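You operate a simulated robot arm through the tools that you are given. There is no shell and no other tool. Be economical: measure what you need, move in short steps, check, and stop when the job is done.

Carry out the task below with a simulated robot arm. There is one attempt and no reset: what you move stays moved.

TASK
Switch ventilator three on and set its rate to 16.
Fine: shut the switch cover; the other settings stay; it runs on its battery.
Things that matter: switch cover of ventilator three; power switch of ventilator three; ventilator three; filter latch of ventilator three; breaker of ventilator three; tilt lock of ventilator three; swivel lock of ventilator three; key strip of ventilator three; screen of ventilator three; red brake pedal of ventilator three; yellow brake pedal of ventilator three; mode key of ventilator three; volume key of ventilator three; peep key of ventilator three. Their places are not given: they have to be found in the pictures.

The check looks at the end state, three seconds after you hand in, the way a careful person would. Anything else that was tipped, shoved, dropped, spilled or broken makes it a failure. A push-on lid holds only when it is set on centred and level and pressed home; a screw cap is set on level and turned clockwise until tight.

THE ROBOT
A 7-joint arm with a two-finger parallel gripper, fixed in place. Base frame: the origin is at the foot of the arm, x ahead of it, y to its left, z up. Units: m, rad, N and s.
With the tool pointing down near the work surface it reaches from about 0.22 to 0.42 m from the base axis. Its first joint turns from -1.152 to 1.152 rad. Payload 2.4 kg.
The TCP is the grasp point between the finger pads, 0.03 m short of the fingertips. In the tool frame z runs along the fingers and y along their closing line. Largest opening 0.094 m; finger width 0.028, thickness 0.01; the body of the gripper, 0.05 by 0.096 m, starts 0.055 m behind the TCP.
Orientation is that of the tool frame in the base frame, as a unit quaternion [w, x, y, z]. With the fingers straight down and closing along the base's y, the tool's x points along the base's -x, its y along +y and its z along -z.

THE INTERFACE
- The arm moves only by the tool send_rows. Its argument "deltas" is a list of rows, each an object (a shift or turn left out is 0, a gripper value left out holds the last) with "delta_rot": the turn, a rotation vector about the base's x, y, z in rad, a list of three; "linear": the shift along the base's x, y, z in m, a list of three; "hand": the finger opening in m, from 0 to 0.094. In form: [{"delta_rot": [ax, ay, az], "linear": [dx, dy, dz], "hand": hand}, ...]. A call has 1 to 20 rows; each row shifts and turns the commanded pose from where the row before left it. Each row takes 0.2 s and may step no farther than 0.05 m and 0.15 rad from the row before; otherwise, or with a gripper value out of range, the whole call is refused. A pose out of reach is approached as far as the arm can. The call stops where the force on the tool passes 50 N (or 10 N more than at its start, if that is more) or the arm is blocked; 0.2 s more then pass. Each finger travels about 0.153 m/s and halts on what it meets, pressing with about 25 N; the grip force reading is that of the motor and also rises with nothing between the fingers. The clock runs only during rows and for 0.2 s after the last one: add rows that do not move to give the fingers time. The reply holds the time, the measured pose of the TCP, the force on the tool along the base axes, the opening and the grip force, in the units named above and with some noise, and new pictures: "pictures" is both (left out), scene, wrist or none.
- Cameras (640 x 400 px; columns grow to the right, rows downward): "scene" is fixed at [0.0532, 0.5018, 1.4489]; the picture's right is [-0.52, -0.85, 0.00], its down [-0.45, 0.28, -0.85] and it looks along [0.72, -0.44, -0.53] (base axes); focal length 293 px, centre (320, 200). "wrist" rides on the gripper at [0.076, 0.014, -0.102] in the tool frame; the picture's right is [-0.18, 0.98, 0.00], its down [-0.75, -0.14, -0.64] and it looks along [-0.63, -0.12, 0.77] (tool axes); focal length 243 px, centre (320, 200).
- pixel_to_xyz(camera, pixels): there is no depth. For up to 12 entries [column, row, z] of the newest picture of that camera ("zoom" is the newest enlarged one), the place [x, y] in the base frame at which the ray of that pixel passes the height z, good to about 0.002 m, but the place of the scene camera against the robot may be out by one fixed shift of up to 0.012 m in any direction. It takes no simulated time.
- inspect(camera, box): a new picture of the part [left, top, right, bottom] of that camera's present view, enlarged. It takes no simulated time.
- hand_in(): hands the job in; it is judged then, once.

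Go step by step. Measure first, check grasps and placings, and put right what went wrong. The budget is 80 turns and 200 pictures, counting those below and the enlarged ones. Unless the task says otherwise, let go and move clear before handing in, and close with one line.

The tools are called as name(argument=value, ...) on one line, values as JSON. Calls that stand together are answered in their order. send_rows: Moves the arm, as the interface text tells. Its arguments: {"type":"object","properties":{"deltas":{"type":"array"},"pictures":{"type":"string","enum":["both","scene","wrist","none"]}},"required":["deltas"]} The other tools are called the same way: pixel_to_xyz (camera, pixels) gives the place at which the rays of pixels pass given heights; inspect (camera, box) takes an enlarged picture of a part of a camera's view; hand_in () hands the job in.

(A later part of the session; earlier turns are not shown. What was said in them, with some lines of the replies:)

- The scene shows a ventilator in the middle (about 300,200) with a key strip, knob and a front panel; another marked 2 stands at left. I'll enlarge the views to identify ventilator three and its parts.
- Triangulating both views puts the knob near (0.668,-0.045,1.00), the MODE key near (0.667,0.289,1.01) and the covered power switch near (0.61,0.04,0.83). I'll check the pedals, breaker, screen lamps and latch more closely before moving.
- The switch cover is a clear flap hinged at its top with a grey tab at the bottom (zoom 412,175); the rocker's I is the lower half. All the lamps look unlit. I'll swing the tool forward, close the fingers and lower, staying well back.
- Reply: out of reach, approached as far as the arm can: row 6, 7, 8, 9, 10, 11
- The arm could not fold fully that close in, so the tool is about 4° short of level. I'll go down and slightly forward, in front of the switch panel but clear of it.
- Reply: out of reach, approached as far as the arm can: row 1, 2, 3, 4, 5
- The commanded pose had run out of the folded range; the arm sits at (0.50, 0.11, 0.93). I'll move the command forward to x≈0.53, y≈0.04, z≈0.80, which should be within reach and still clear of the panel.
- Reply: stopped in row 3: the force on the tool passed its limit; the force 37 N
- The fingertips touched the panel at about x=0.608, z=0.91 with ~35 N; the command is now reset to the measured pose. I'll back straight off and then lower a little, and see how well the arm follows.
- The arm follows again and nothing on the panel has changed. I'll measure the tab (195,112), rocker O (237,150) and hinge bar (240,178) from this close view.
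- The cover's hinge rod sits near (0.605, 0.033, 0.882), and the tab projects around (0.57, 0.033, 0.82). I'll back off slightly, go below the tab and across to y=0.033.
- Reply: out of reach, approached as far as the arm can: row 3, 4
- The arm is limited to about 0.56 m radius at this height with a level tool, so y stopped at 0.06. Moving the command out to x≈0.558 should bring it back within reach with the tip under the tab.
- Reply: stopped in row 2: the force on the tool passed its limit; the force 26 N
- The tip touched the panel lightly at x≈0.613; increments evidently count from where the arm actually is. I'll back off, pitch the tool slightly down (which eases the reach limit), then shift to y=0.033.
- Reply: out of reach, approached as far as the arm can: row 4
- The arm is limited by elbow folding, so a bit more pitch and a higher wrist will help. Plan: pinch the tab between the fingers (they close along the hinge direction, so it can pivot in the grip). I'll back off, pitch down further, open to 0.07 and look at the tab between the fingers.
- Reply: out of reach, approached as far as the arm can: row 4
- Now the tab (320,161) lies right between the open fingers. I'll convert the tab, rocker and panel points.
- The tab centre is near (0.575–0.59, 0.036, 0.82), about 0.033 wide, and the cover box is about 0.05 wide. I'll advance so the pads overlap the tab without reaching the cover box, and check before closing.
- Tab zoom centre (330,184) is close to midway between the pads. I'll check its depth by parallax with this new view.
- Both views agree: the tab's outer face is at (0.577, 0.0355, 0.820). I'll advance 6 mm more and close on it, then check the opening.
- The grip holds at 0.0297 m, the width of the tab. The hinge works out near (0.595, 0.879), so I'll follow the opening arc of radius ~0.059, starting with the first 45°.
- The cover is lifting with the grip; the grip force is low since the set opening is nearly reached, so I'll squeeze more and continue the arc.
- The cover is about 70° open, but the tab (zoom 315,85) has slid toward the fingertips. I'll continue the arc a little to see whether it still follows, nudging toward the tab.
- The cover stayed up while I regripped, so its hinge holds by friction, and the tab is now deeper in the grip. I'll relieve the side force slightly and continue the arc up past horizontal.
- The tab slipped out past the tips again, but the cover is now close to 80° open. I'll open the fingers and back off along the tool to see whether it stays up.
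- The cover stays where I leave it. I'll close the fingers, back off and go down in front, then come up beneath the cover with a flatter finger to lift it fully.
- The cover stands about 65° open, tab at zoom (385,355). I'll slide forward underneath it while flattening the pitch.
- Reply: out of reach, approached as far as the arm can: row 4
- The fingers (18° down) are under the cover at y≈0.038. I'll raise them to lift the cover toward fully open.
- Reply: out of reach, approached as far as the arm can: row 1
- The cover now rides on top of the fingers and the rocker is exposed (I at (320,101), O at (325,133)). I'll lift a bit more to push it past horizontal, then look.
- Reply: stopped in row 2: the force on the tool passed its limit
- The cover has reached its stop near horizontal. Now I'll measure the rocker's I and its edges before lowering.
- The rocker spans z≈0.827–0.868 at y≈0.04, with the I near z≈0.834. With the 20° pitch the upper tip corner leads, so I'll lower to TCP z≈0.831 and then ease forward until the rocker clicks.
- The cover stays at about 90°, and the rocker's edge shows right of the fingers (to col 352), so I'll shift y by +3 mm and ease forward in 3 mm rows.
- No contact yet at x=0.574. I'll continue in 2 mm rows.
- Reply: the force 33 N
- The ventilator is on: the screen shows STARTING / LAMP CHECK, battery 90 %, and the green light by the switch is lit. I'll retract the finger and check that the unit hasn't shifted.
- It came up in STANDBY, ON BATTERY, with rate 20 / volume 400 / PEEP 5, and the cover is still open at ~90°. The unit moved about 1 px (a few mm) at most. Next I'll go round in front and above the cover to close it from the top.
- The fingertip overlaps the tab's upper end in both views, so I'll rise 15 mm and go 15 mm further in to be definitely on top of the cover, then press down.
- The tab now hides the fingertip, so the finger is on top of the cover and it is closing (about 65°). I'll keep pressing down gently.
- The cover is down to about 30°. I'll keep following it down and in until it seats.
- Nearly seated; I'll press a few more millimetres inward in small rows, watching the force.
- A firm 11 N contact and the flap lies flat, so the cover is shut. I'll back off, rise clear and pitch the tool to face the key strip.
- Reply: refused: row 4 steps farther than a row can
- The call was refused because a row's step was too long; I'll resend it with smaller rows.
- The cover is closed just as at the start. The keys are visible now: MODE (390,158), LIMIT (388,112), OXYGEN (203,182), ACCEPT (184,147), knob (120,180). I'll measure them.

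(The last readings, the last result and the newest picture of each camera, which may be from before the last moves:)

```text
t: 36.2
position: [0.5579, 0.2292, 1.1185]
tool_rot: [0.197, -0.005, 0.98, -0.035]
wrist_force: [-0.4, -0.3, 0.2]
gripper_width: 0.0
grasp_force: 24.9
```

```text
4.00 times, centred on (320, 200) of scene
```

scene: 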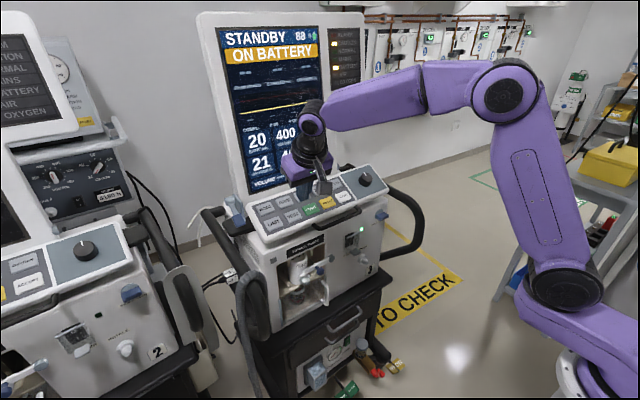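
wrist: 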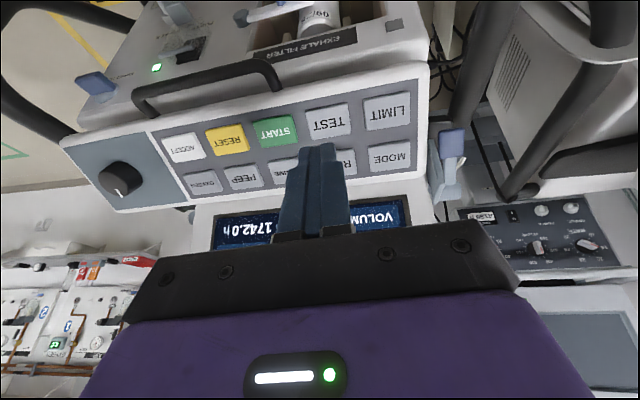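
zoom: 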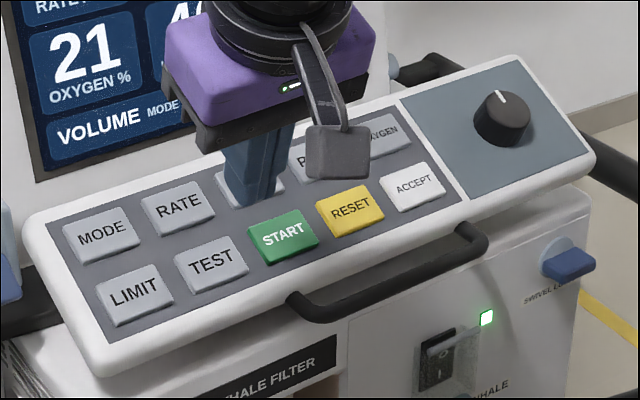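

RATE should be near (0.674, 0.228, 1.018) on a surface tilted about 21°, which my 67° pitch nearly matches. I'll move to a standoff about 3 cm above it.

send_rows(deltas=[{"linear": [0.04, 0, 0]}, {"linear": [0.035, 0.001, -0.02]}, {"linear": [0.018, 0, -0.022]}, {}])

inspect(camera="scene", box=[240, 150, 340, 230])

inspect(camera="wrist", box=[200, 60, 440, 200])

```text
t: 37.2
position: [0.6509, 0.2295, 1.0789]
tool_rot: [0.196, -0.005, 0.98, -0.035]
wrist_force: [0.4, 0.1, -0.1]
gripper_width: 0.0
grasp_force: 24.6
```

scene: 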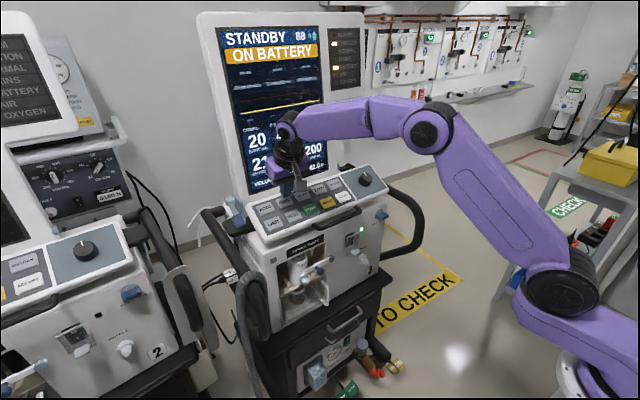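
wrist: 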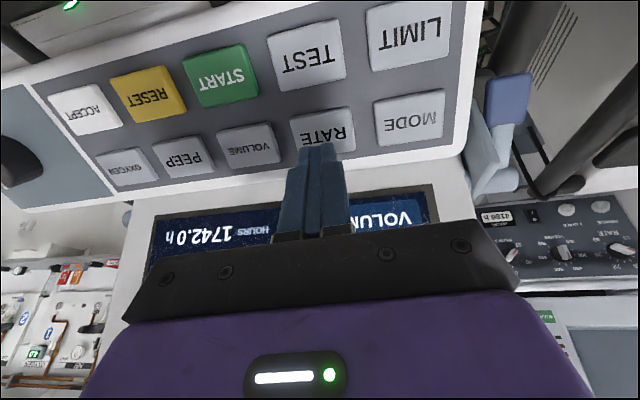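

```text
5.00 times, centred on (290, 190) of scene
```

zoom: 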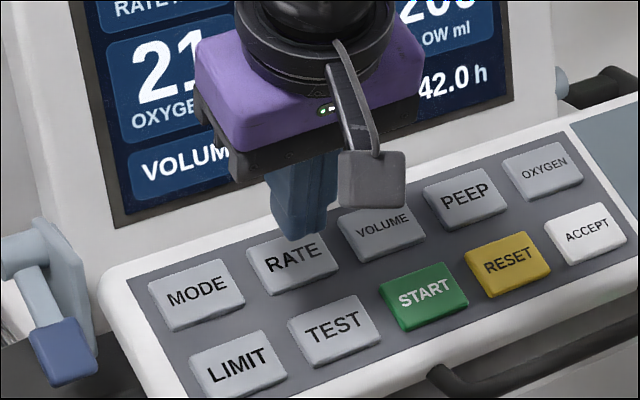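

```text
2.67 times, centred on (320, 130) of wrist
```

zoom: 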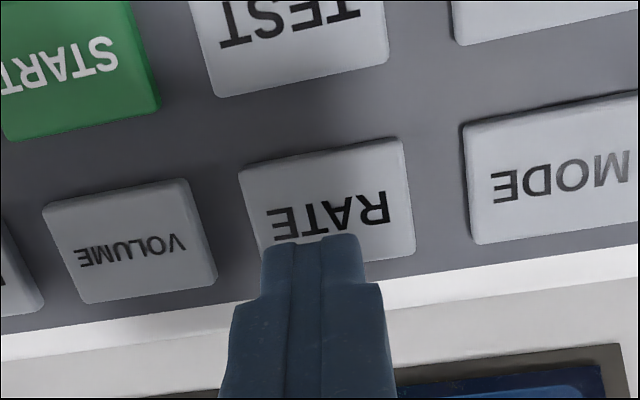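

The fingertip hovers above RATE (wrist 324,130). I'll check the key's exact position from here.

pixel_to_xyz(camera="wrist", pixels=[[324, 131, 1.01], [324, 131, 1.02], [409, 117, 1.01], [409, 117, 1.02], [411, 34, 0.99], [411, 34, 1.0], [249, 146, 1.015], [82, 110, 1.0]])

```text
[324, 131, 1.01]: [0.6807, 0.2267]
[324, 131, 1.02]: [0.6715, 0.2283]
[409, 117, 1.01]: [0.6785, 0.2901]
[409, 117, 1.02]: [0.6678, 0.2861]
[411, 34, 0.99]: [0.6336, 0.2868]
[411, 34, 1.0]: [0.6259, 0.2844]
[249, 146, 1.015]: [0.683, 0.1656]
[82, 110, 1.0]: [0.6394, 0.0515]
```

RATE's centre is about (0.672, 0.228, 1.02), along the tool axis about 33 mm from the tip. I'll descend in small rows toward it.

send_rows(deltas=[{"linear": [0.0045, 0, -0.012]}, {"linear": [0.004, 0, -0.01]}, {"linear": [0.0015, 0, -0.0035]}, {"linear": [0.0008, 0, -0.002]}, {"linear": [0.0008, 0, -0.002]}, {}])

inspect(camera="scene", box=[240, 150, 340, 230])

inspect(camera="scene", box=[200, 10, 370, 190])

```text
t: 38.6
position: [0.6609, 0.2294, 1.0528]
tool_rot: [0.201, -0.005, 0.979, -0.034]
wrist_force: [-13.3, -2.8, 30.2]
gripper_width: 0.0001
grasp_force: 24.7
```

scene: 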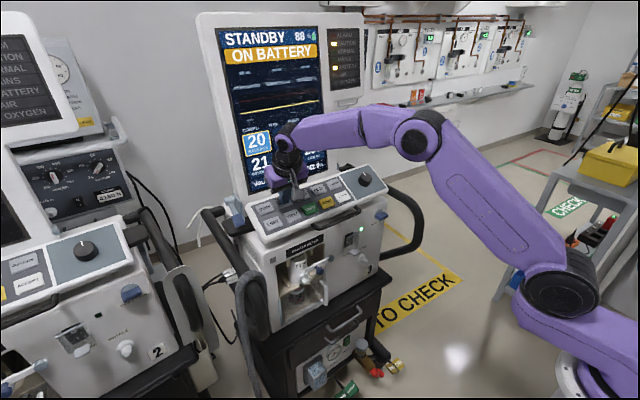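
wrist: 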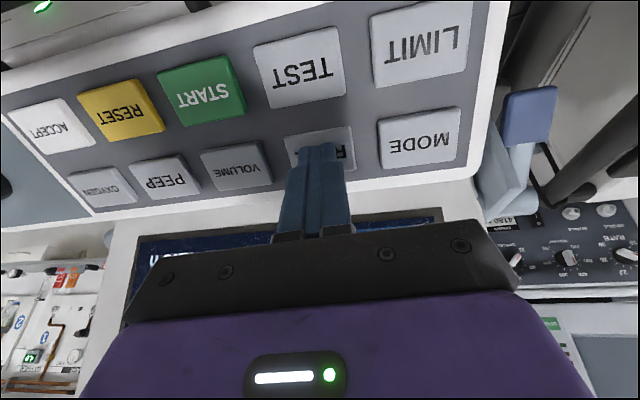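

```text
5.00 times, centred on (290, 190) of scene
```

zoom: 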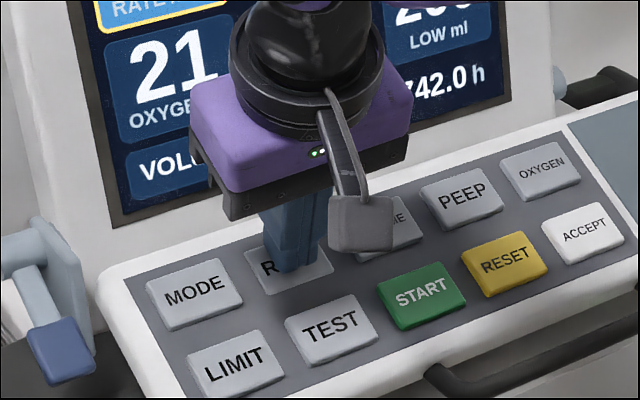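

```text
2.22 times, centred on (285, 100) of scene
```

zoom: 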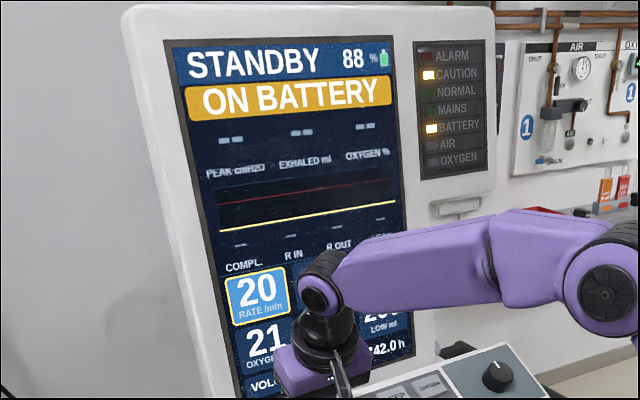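

RATE is selected: the "20 RATE" tile is highlighted. I'll lift off, travel across to the knob with the fingers opening, and hover.

send_rows(deltas=[{"linear": [-0.008, 0, 0.02]}, {"linear": [-0.008, 0, 0.03], "hand": 0.07}, {"linear": [0, -0.045, 0]}, {"linear": [0, -0.045, 0]}, {"linear": [0, -0.045, 0]}, {"linear": [0, -0.045, 0]}, {"linear": [0, -0.045, 0]}, {"linear": [0, -0.045, 0]}, {}])

inspect(camera="wrist", box=[200, 60, 440, 200])

inspect(camera="scene", box=[200, 60, 400, 200])

```text
t: 40.6
position: [0.6464, -0.0416, 1.0978]
tool_rot: [0.196, -0.006, 0.98, -0.035]
wrist_force: [0.0, 0.1, 0.0]
gripper_width: 0.0698
grasp_force: 0.1
```

scene: 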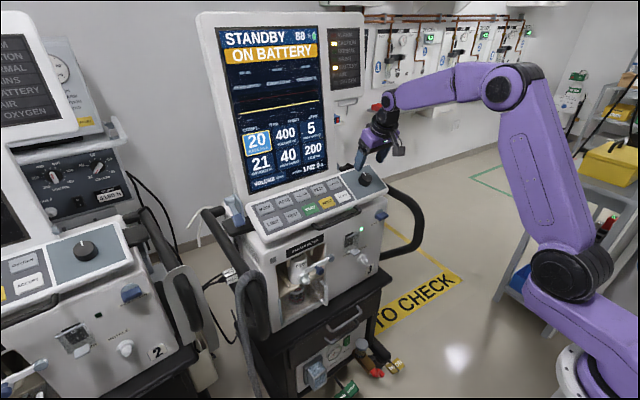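
wrist: 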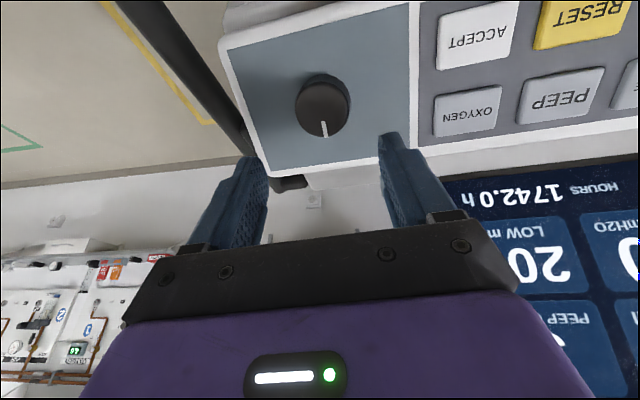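

```text
2.67 times, centred on (320, 130) of wrist
```

zoom: 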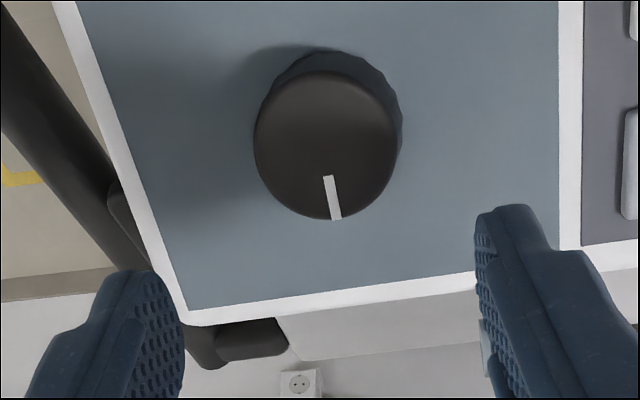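

```text
2.86 times, centred on (300, 130) of scene
```

zoom: 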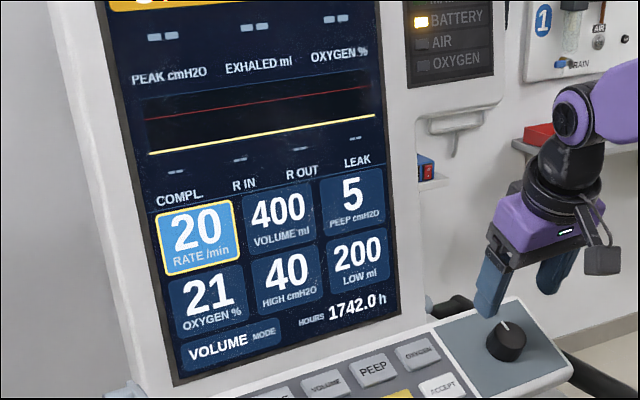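

The tile stays highlighted, and the knob's top face is centred at wrist (322,108). I'll measure it and its rim.

pixel_to_xyz(camera="wrist", pixels=[[322, 109, 1.01], [322, 109, 1.02], [322, 109, 1.03], [322, 109, 1.04], [295.5, 109, 1.025], [349, 106, 1.025], [257, 172, 1.06], [386, 160, 1.06]])

```text
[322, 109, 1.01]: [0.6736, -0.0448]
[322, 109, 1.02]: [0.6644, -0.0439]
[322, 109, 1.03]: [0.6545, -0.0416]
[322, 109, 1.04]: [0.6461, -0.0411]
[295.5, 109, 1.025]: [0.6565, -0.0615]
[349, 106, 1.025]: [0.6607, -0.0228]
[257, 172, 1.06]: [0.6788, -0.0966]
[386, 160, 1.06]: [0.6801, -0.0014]
```

Knob top centre is (0.663, -0.0445, 1.021), ~39 mm across. I'll shift back so the tool axis lines up with the knob's axis, then go down to straddle it with the pads 12 mm below its top.

send_rows(deltas=[{"linear": [-0.0155, 0, 0]}, {"linear": [0.009, 0, -0.0215]}, {"linear": [0.0085, 0, -0.02]}, {"linear": [0.0045, 0, -0.011]}, {}])

inspect(camera="wrist", box=[200, 60, 440, 200])

inspect(camera="scene", box=[330, 150, 410, 200])

```text
t: 41.8
position: [0.652, -0.0402, 1.0473]
tool_rot: [0.197, -0.005, 0.98, -0.035]
wrist_force: [-0.9, 0.3, 0.5]
gripper_width: 0.0699
grasp_force: 0.1
```

scene: 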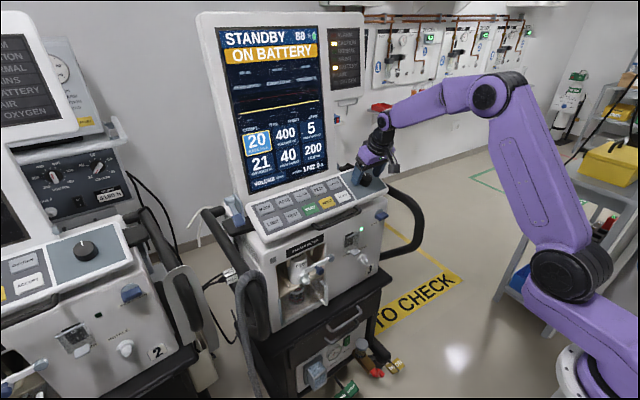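
wrist: 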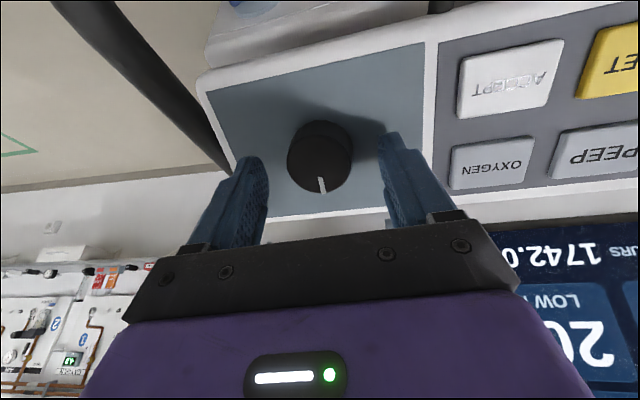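

```text
2.67 times, centred on (320, 130) of wrist
```

zoom: 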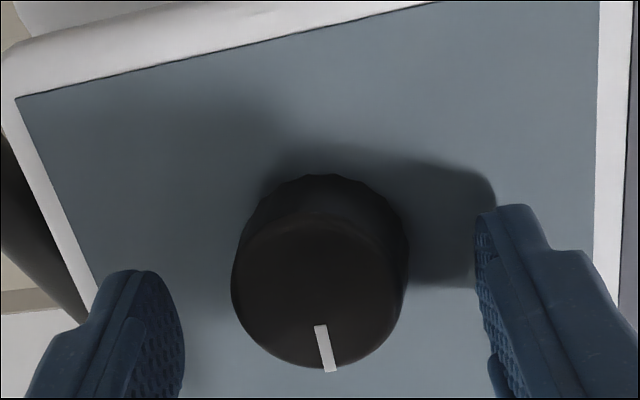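

```text
8.00 times, centred on (370, 175) of scene
```

zoom: 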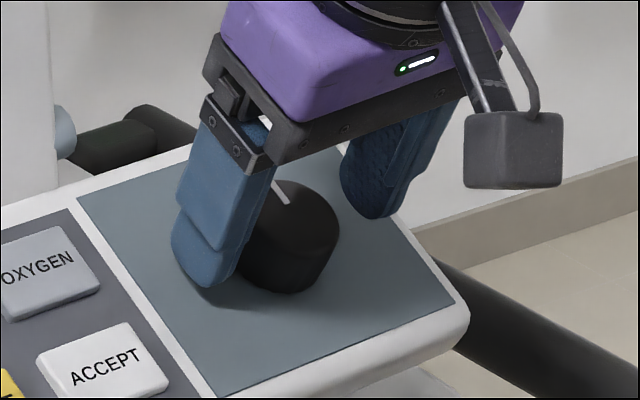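

The fingers straddle the knob. I'll recompute its centre from this view before closing.

pixel_to_xyz(camera="wrist", pixels=[[320, 164, 1.02], [320, 164, 1.03], [320, 164, 1.04], [287, 164, 1.025], [352, 160, 1.025]])

```text
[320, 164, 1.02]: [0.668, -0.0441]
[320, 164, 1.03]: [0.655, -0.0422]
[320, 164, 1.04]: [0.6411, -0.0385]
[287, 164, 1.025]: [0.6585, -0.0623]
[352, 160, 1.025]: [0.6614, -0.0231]
```

The two views put the knob top at (0.655, -0.043, 1.029). I'll trim 3 mm back and 4 mm down, then close on it.

send_rows(deltas=[{"linear": [-0.0025, -0.001, -0.004]}, {"hand": 0.05}, {"hand": 0.036}, {}])

inspect(camera="wrist", box=[200, 60, 440, 200])

inspect(camera="scene", box=[200, 60, 400, 200])

```text
t: 42.8
position: [0.6496, -0.0399, 1.0438]
tool_rot: [0.196, -0.006, 0.98, -0.034]
wrist_force: [-0.8, 4.7, -0.3]
gripper_width: 0.0398
grasp_force: 25.0
```

scene: 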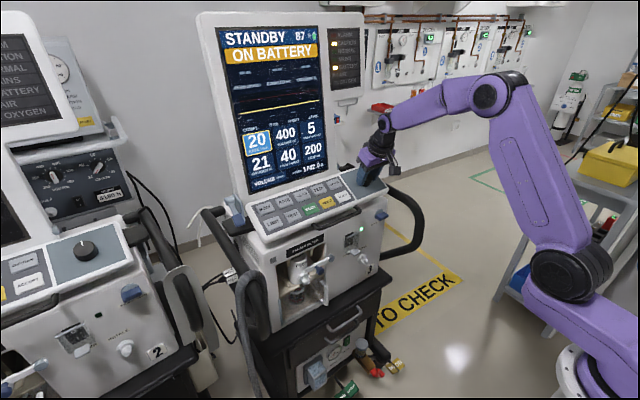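
wrist: 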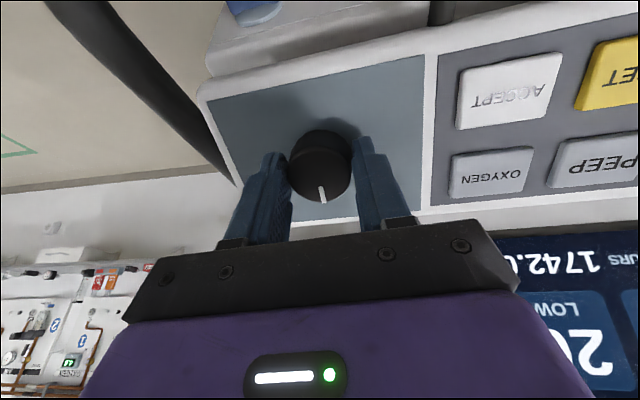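

```text
2.67 times, centred on (320, 130) of wrist
```

zoom: 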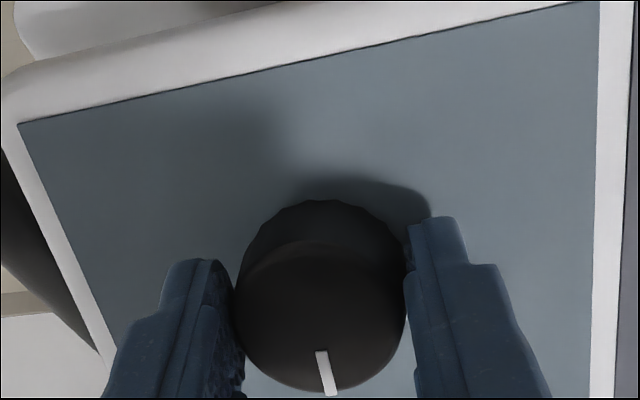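

```text
2.86 times, centred on (300, 130) of scene
```

zoom: 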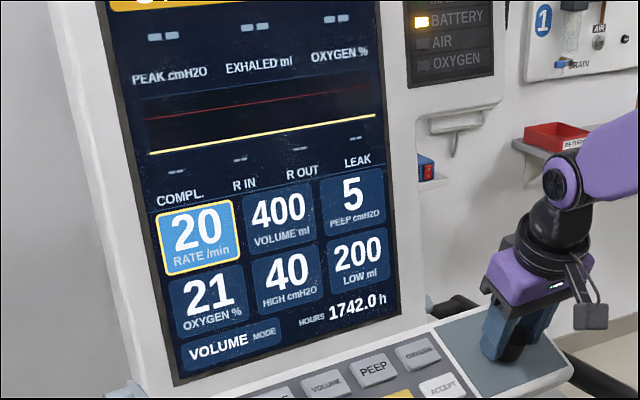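

The pads hold the knob (0.0398 m). I'll turn it anticlockwise about 0.29 rad around the tool axis and see how the value responds.

send_rows(deltas=[{"delta_rot": [-0.0558, 0.0097, 0.1334]}, {"delta_rot": [-0.0558, 0.0097, 0.1334]}, {}])

inspect(camera="scene", box=[200, 60, 400, 200])

```text
t: 43.6
position: [0.6496, -0.0412, 1.0426]
tool_rot: [0.19, -0.148, 0.969, -0.064]
wrist_force: [-0.9, 4.4, 2.5]
gripper_width: 0.0396
grasp_force: 25.1
```

scene: 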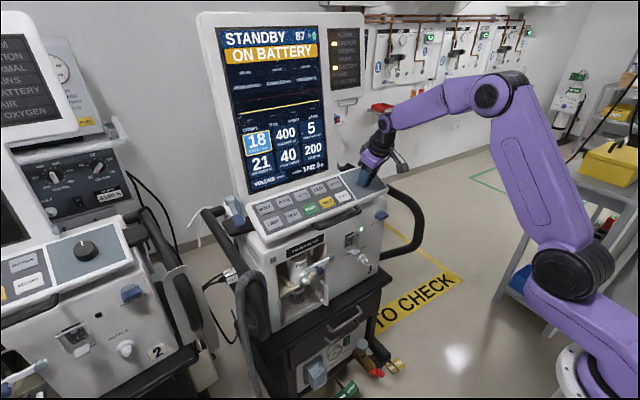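
wrist: 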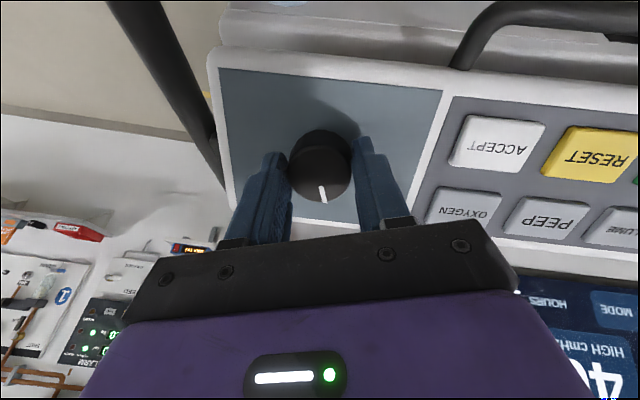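

```text
2.86 times, centred on (300, 130) of scene
```

zoom: 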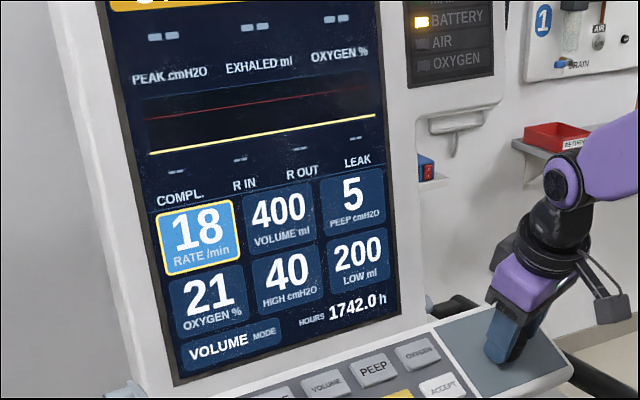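

The rate dropped to 18 after 0.29 rad, so about the same again is needed.

send_rows(deltas=[{"delta_rot": [-0.0558, 0.0097, 0.1334]}, {"delta_rot": [-0.0558, 0.0097, 0.1334]}, {}])

inspect(camera="scene", box=[200, 60, 400, 200])

```text
t: 44.4
position: [0.649, -0.0434, 1.0437]
tool_rot: [0.18, -0.285, 0.937, -0.091]
wrist_force: [2.3, 1.2, 6.7]
gripper_width: 0.039
grasp_force: 24.6
```

scene: 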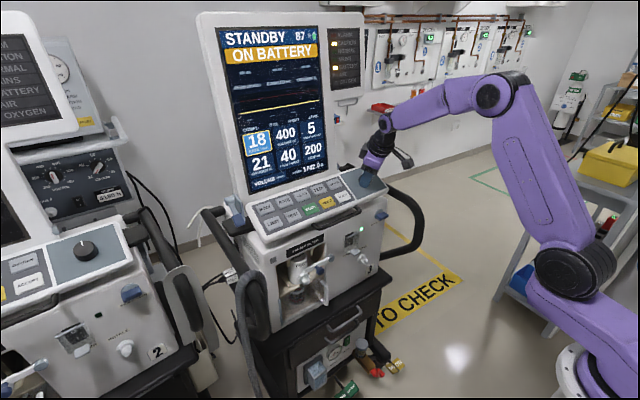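
wrist: 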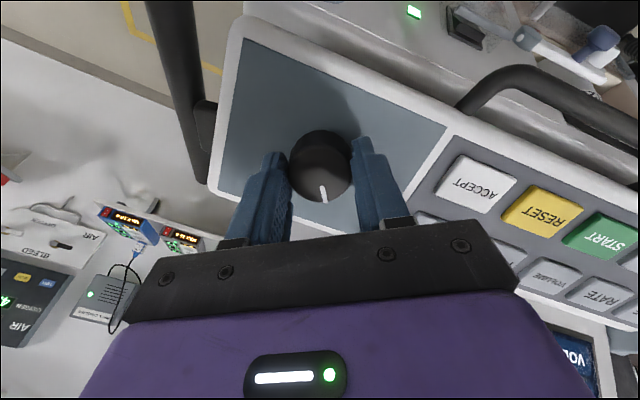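

```text
2.86 times, centred on (300, 130) of scene
```

zoom: 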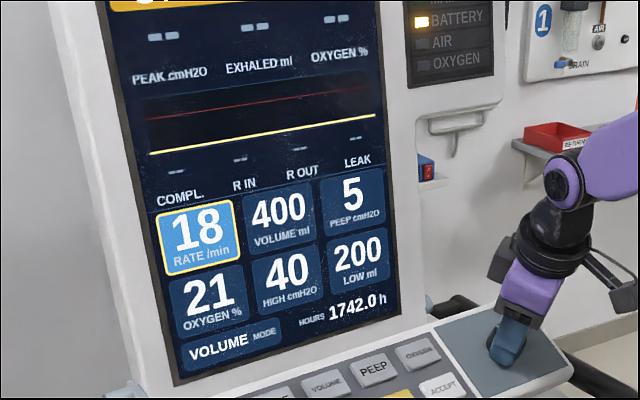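

Still 18 with no slip (the pointer kept its place relative to the pads), so the detents are wide, probably 2 per detent. I'll turn a bit more, one row and a half.

send_rows(deltas=[{"delta_rot": [-0.0558, 0.0097, 0.1334]}, {"delta_rot": [-0.0385, 0.0067, 0.092]}, {}])

inspect(camera="scene", box=[200, 60, 400, 200])

```text
t: 45.2
position: [0.6494, -0.0443, 1.0433]
tool_rot: [0.167, -0.398, 0.895, -0.112]
wrist_force: [4.6, -6.3, 11.3]
gripper_width: 0.039
grasp_force: 25.2
```

scene: 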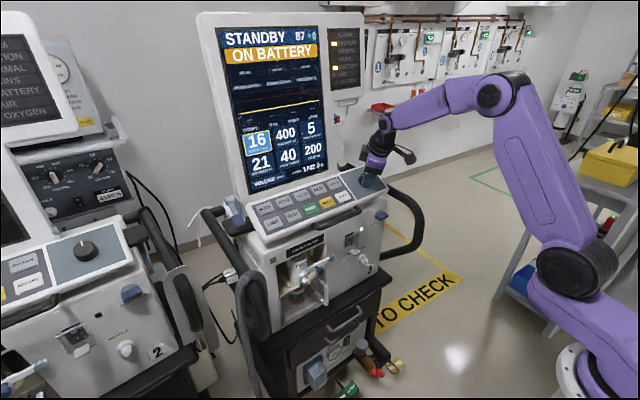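
wrist: 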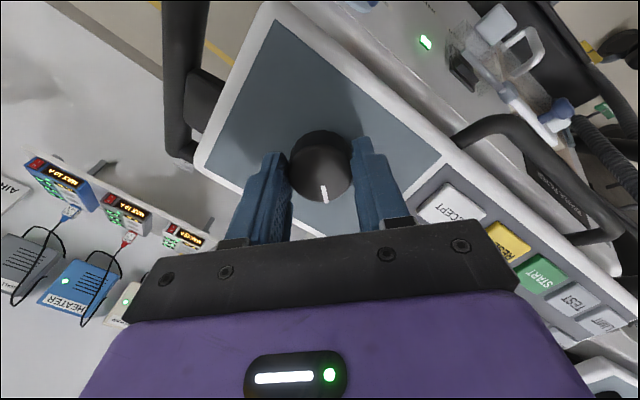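

```text
2.86 times, centred on (300, 130) of scene
```

zoom: 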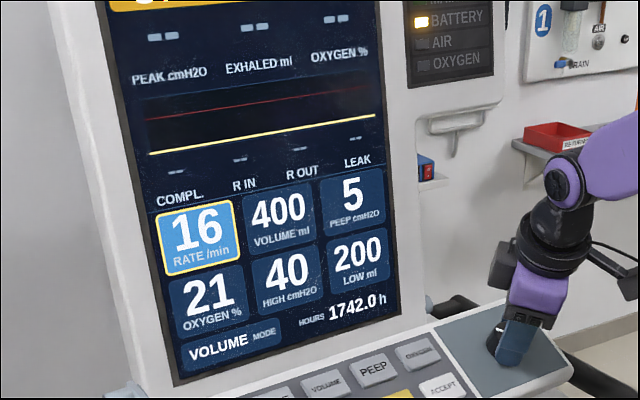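

The tile reads 16. I'll turn 0.1 rad further so it sits safely within the detent, then open the fingers and lift off.

send_rows(deltas=[{"delta_rot": [-0.0385, 0.0067, 0.092]}, {}, {"hand": 0.065}, {}, {"linear": [-0.008, 0, 0.02]}, {"linear": [-0.012, 0, 0.03]}, {}])

inspect(camera="scene", box=[200, 60, 400, 200])

```text
t: 46.8
position: [0.6292, -0.0412, 1.0942]
tool_rot: [0.159, -0.441, 0.875, -0.119]
wrist_force: [0.4, -0.3, -0.6]
gripper_width: 0.0649
grasp_force: 0.0
```

scene: 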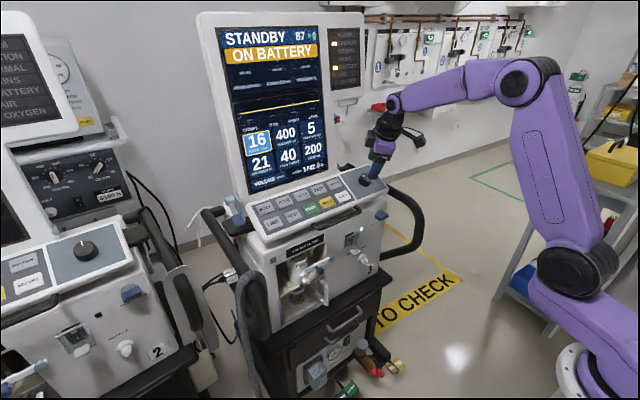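
wrist: 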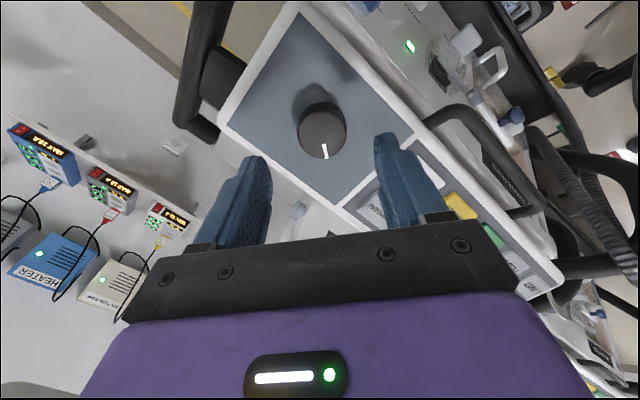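

```text
2.86 times, centred on (300, 130) of scene
```

zoom: 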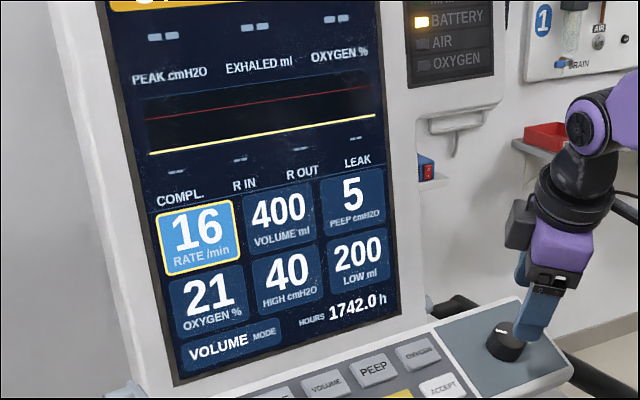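

16 holds after release, and the tile is still in selection. I'll turn the tool back, close the fingers and hover over ACCEPT near (0.638, 0.053, 1.002).

send_rows(deltas=[{"delta_rot": [0.0558, -0.0097, -0.1334], "linear": [-0.004, 0.016, 0], "hand": 0.0}, {"delta_rot": [0.0558, -0.0097, -0.1334], "linear": [-0.004, 0.016, 0]}, {"delta_rot": [0.0558, -0.0097, -0.1334], "linear": [-0.004, 0.016, 0]}, {"delta_rot": [0.0558, -0.0097, -0.1334], "linear": [-0.004, 0.016, 0]}, {"delta_rot": [0.0558, -0.0097, -0.1334], "linear": [-0.004, 0.016, 0]}, {"delta_rot": [0.0558, -0.0097, -0.1334], "linear": [-0.002, 0.016, -0.01]}, {}])

inspect(camera="scene", box=[300, 150, 400, 230])

inspect(camera="wrist", box=[200, 60, 440, 200])

```text
t: 48.4
position: [0.608, 0.0546, 1.0829]
tool_rot: [0.194, -0.032, 0.98, -0.04]
wrist_force: [-0.2, -0.1, -0.7]
gripper_width: 0.0
grasp_force: 25.2
```

scene: 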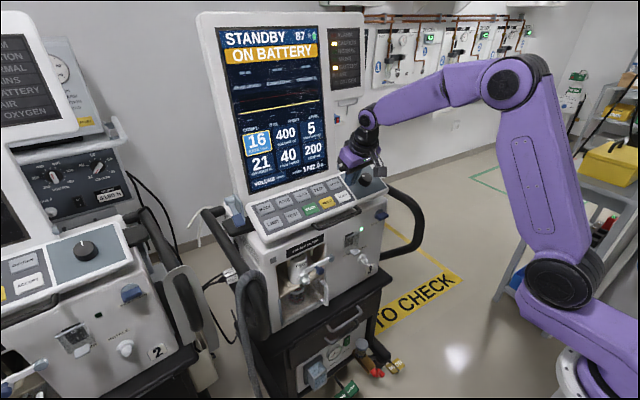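
wrist: 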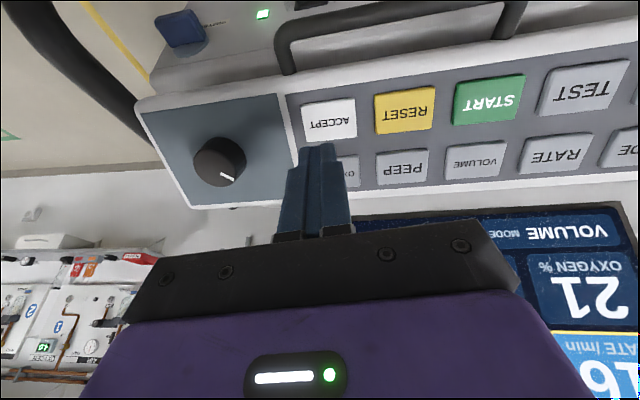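

```text
5.00 times, centred on (350, 190) of scene
```

zoom: 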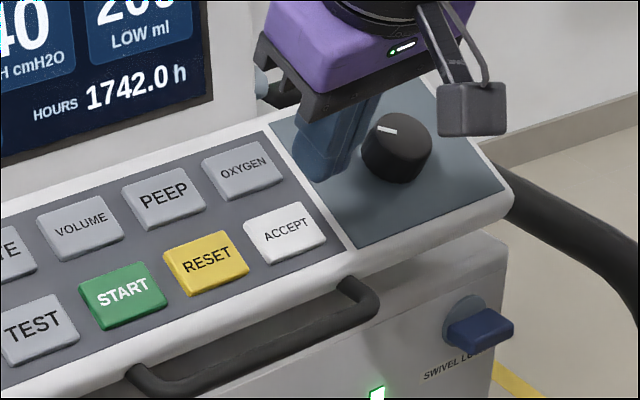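

```text
2.67 times, centred on (320, 130) of wrist
```

zoom: 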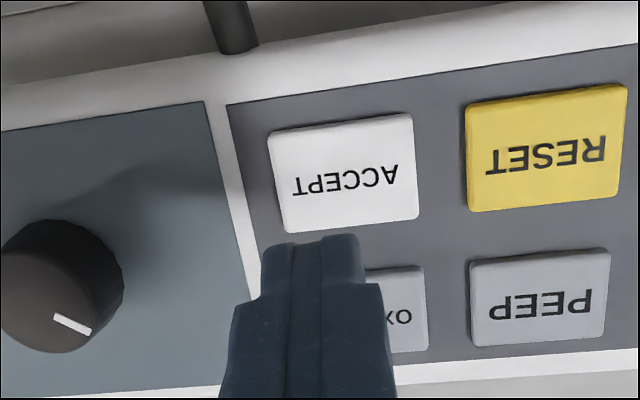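

Still highlighted at 16. ACCEPT is centred at wrist (329,121), so I'll measure it.

pixel_to_xyz(camera="wrist", pixels=[[329, 122, 0.99], [329, 122, 1.0], [329, 122, 1.01], [348, 172, 1.02], [404, 110, 1.0]])

```text
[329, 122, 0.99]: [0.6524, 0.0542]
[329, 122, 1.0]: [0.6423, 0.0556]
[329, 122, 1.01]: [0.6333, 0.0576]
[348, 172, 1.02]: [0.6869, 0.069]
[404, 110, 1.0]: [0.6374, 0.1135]
```

ACCEPT is at about (0.640, 0.056, 1.004). I'll approach along the key's normal and press gently.

send_rows(deltas=[{"linear": [0.0105, 0.0034, -0.025]}, {"linear": [0.005, 0, -0.012]}, {"linear": [0.003, 0, -0.007]}, {"linear": [0.0008, 0, -0.002]}, {"linear": [0.0008, 0, -0.002]}, {"linear": [0.0008, 0, -0.002]}, {}])

inspect(camera="scene", box=[200, 10, 370, 190])

inspect(camera="scene", box=[300, 150, 400, 230])

```text
t: 50.0
position: [0.6279, 0.0571, 1.0306]
tool_rot: [0.195, -0.032, 0.979, -0.041]
wrist_force: [-1.6, -0.2, 3.2]
gripper_width: 0.0001
grasp_force: 24.6
```

scene: 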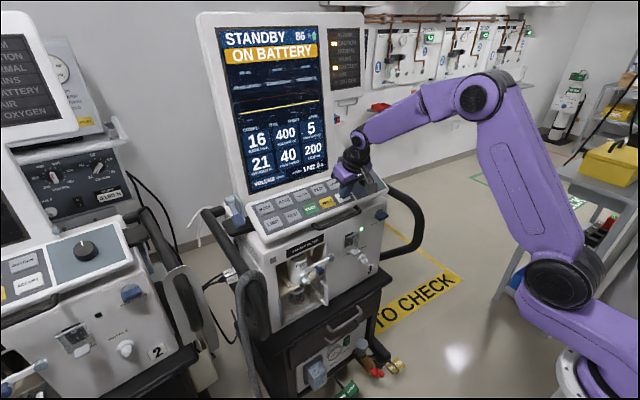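
wrist: 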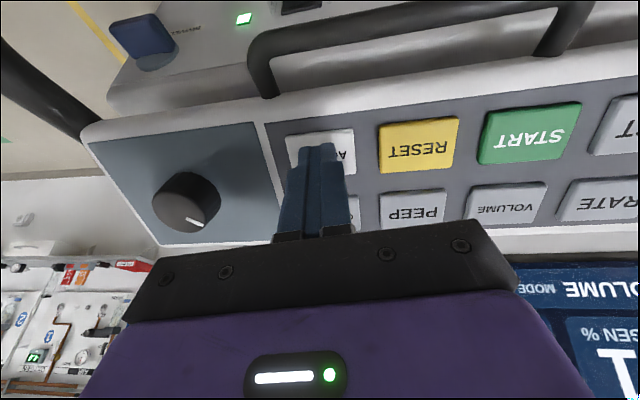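

```text
2.22 times, centred on (285, 100) of scene
```

zoom: 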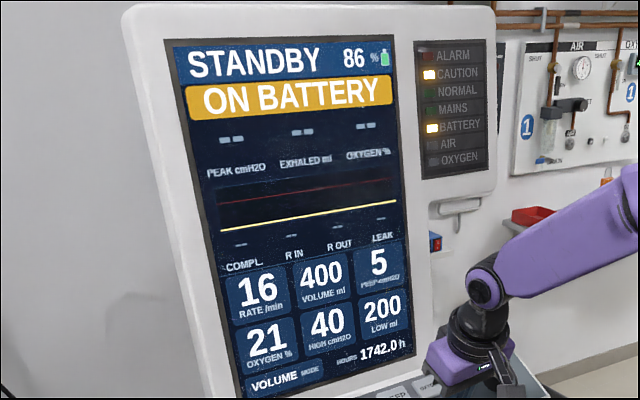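

```text
5.00 times, centred on (350, 190) of scene
```

zoom: 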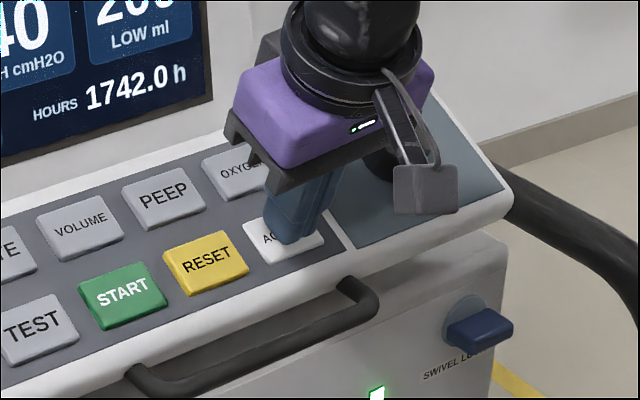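

Accepted: the RATE tile reads 16 with no highlight and the other settings are unchanged. I'll lift off, move well clear and verify.

send_rows(deltas=[{"linear": [-0.008, 0, 0.02]}, {"linear": [-0.015, 0, 0.04]}, {"linear": [-0.04, 0, 0.025]}, {"linear": [-0.045, 0, 0.01]}, {"linear": [-0.045, -0.02, 0.01]}, {"linear": [-0.04, -0.02, 0.01]}, {}, {}])

inspect(camera="scene", box=[200, 10, 370, 190])

inspect(camera="scene", box=[220, 200, 420, 325])

```text
refused: row 5 steps farther than a row can; nothing moved
```

```text
2.22 times, centred on (285, 100) of scene
```

zoom: 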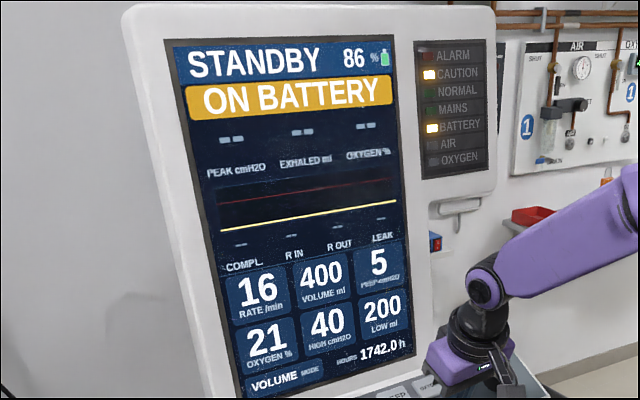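

```text
3.20 times, centred on (320, 262) of scene
```

zoom: 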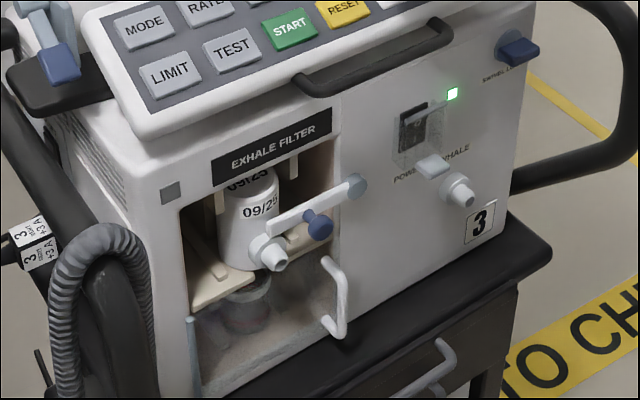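

The retreat was refused for an overlong row; I'll resend it with shorter steps.

send_rows(deltas=[{"linear": [-0.008, 0, 0.02]}, {"linear": [-0.015, 0, 0.04]}, {"linear": [-0.03, 0, 0.025]}, {"linear": [-0.04, 0, 0.01]}, {"linear": [-0.04, 0, 0.01]}, {"linear": [-0.04, 0, 0.01]}, {}, {}])

inspect(camera="scene", box=[200, 10, 370, 190])

inspect(camera="scene", box=[320, 210, 400, 260])

```text
t: 51.8
position: [0.4579, 0.0583, 1.1475]
tool_rot: [0.194, -0.032, 0.98, -0.041]
wrist_force: [0.5, 0.5, 0.5]
gripper_width: 0.0
grasp_force: 25.0
```

scene: 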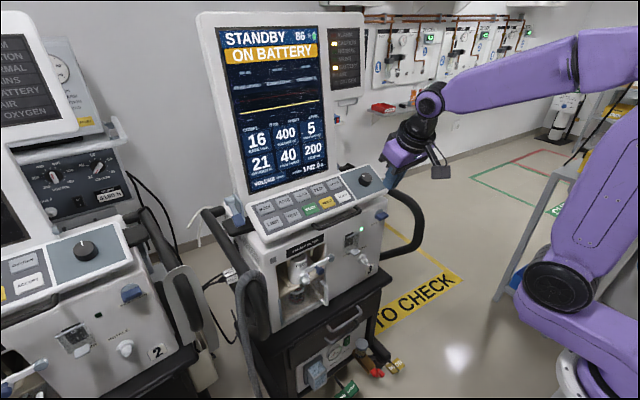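
wrist: 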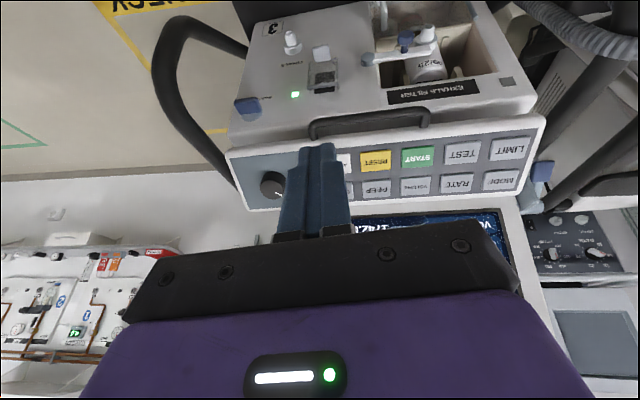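

```text
2.22 times, centred on (285, 100) of scene
```

zoom: 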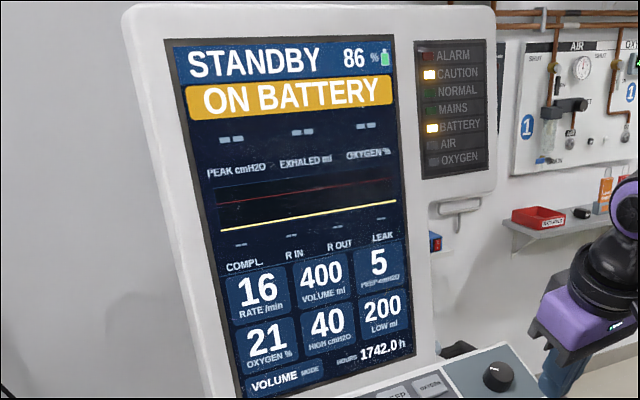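

```text
8.00 times, centred on (360, 235) of scene
```

zoom: 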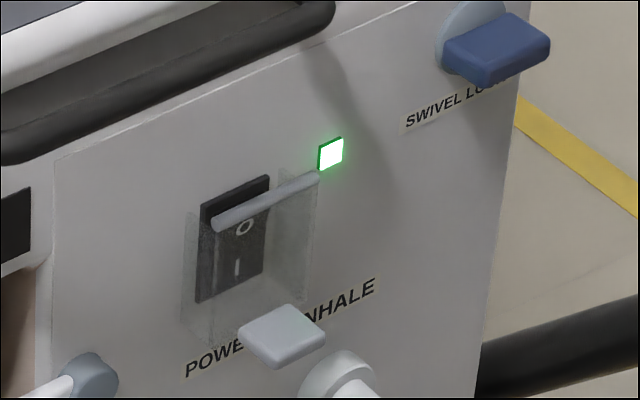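

The final view shows STANDBY / ON BATTERY, rate 16 with no highlight, the other settings unchanged, the cover shut and the arm clear. I'll hand in.

hand_in()

```text
The job is handed in.
```

Ventilator three is switched on and running on its battery in standby, with its rate set to 16 and accepted, the other settings unchanged and the switch cover shut; pushing the power switch shifted the unit by a few millimetres, and I left it there.
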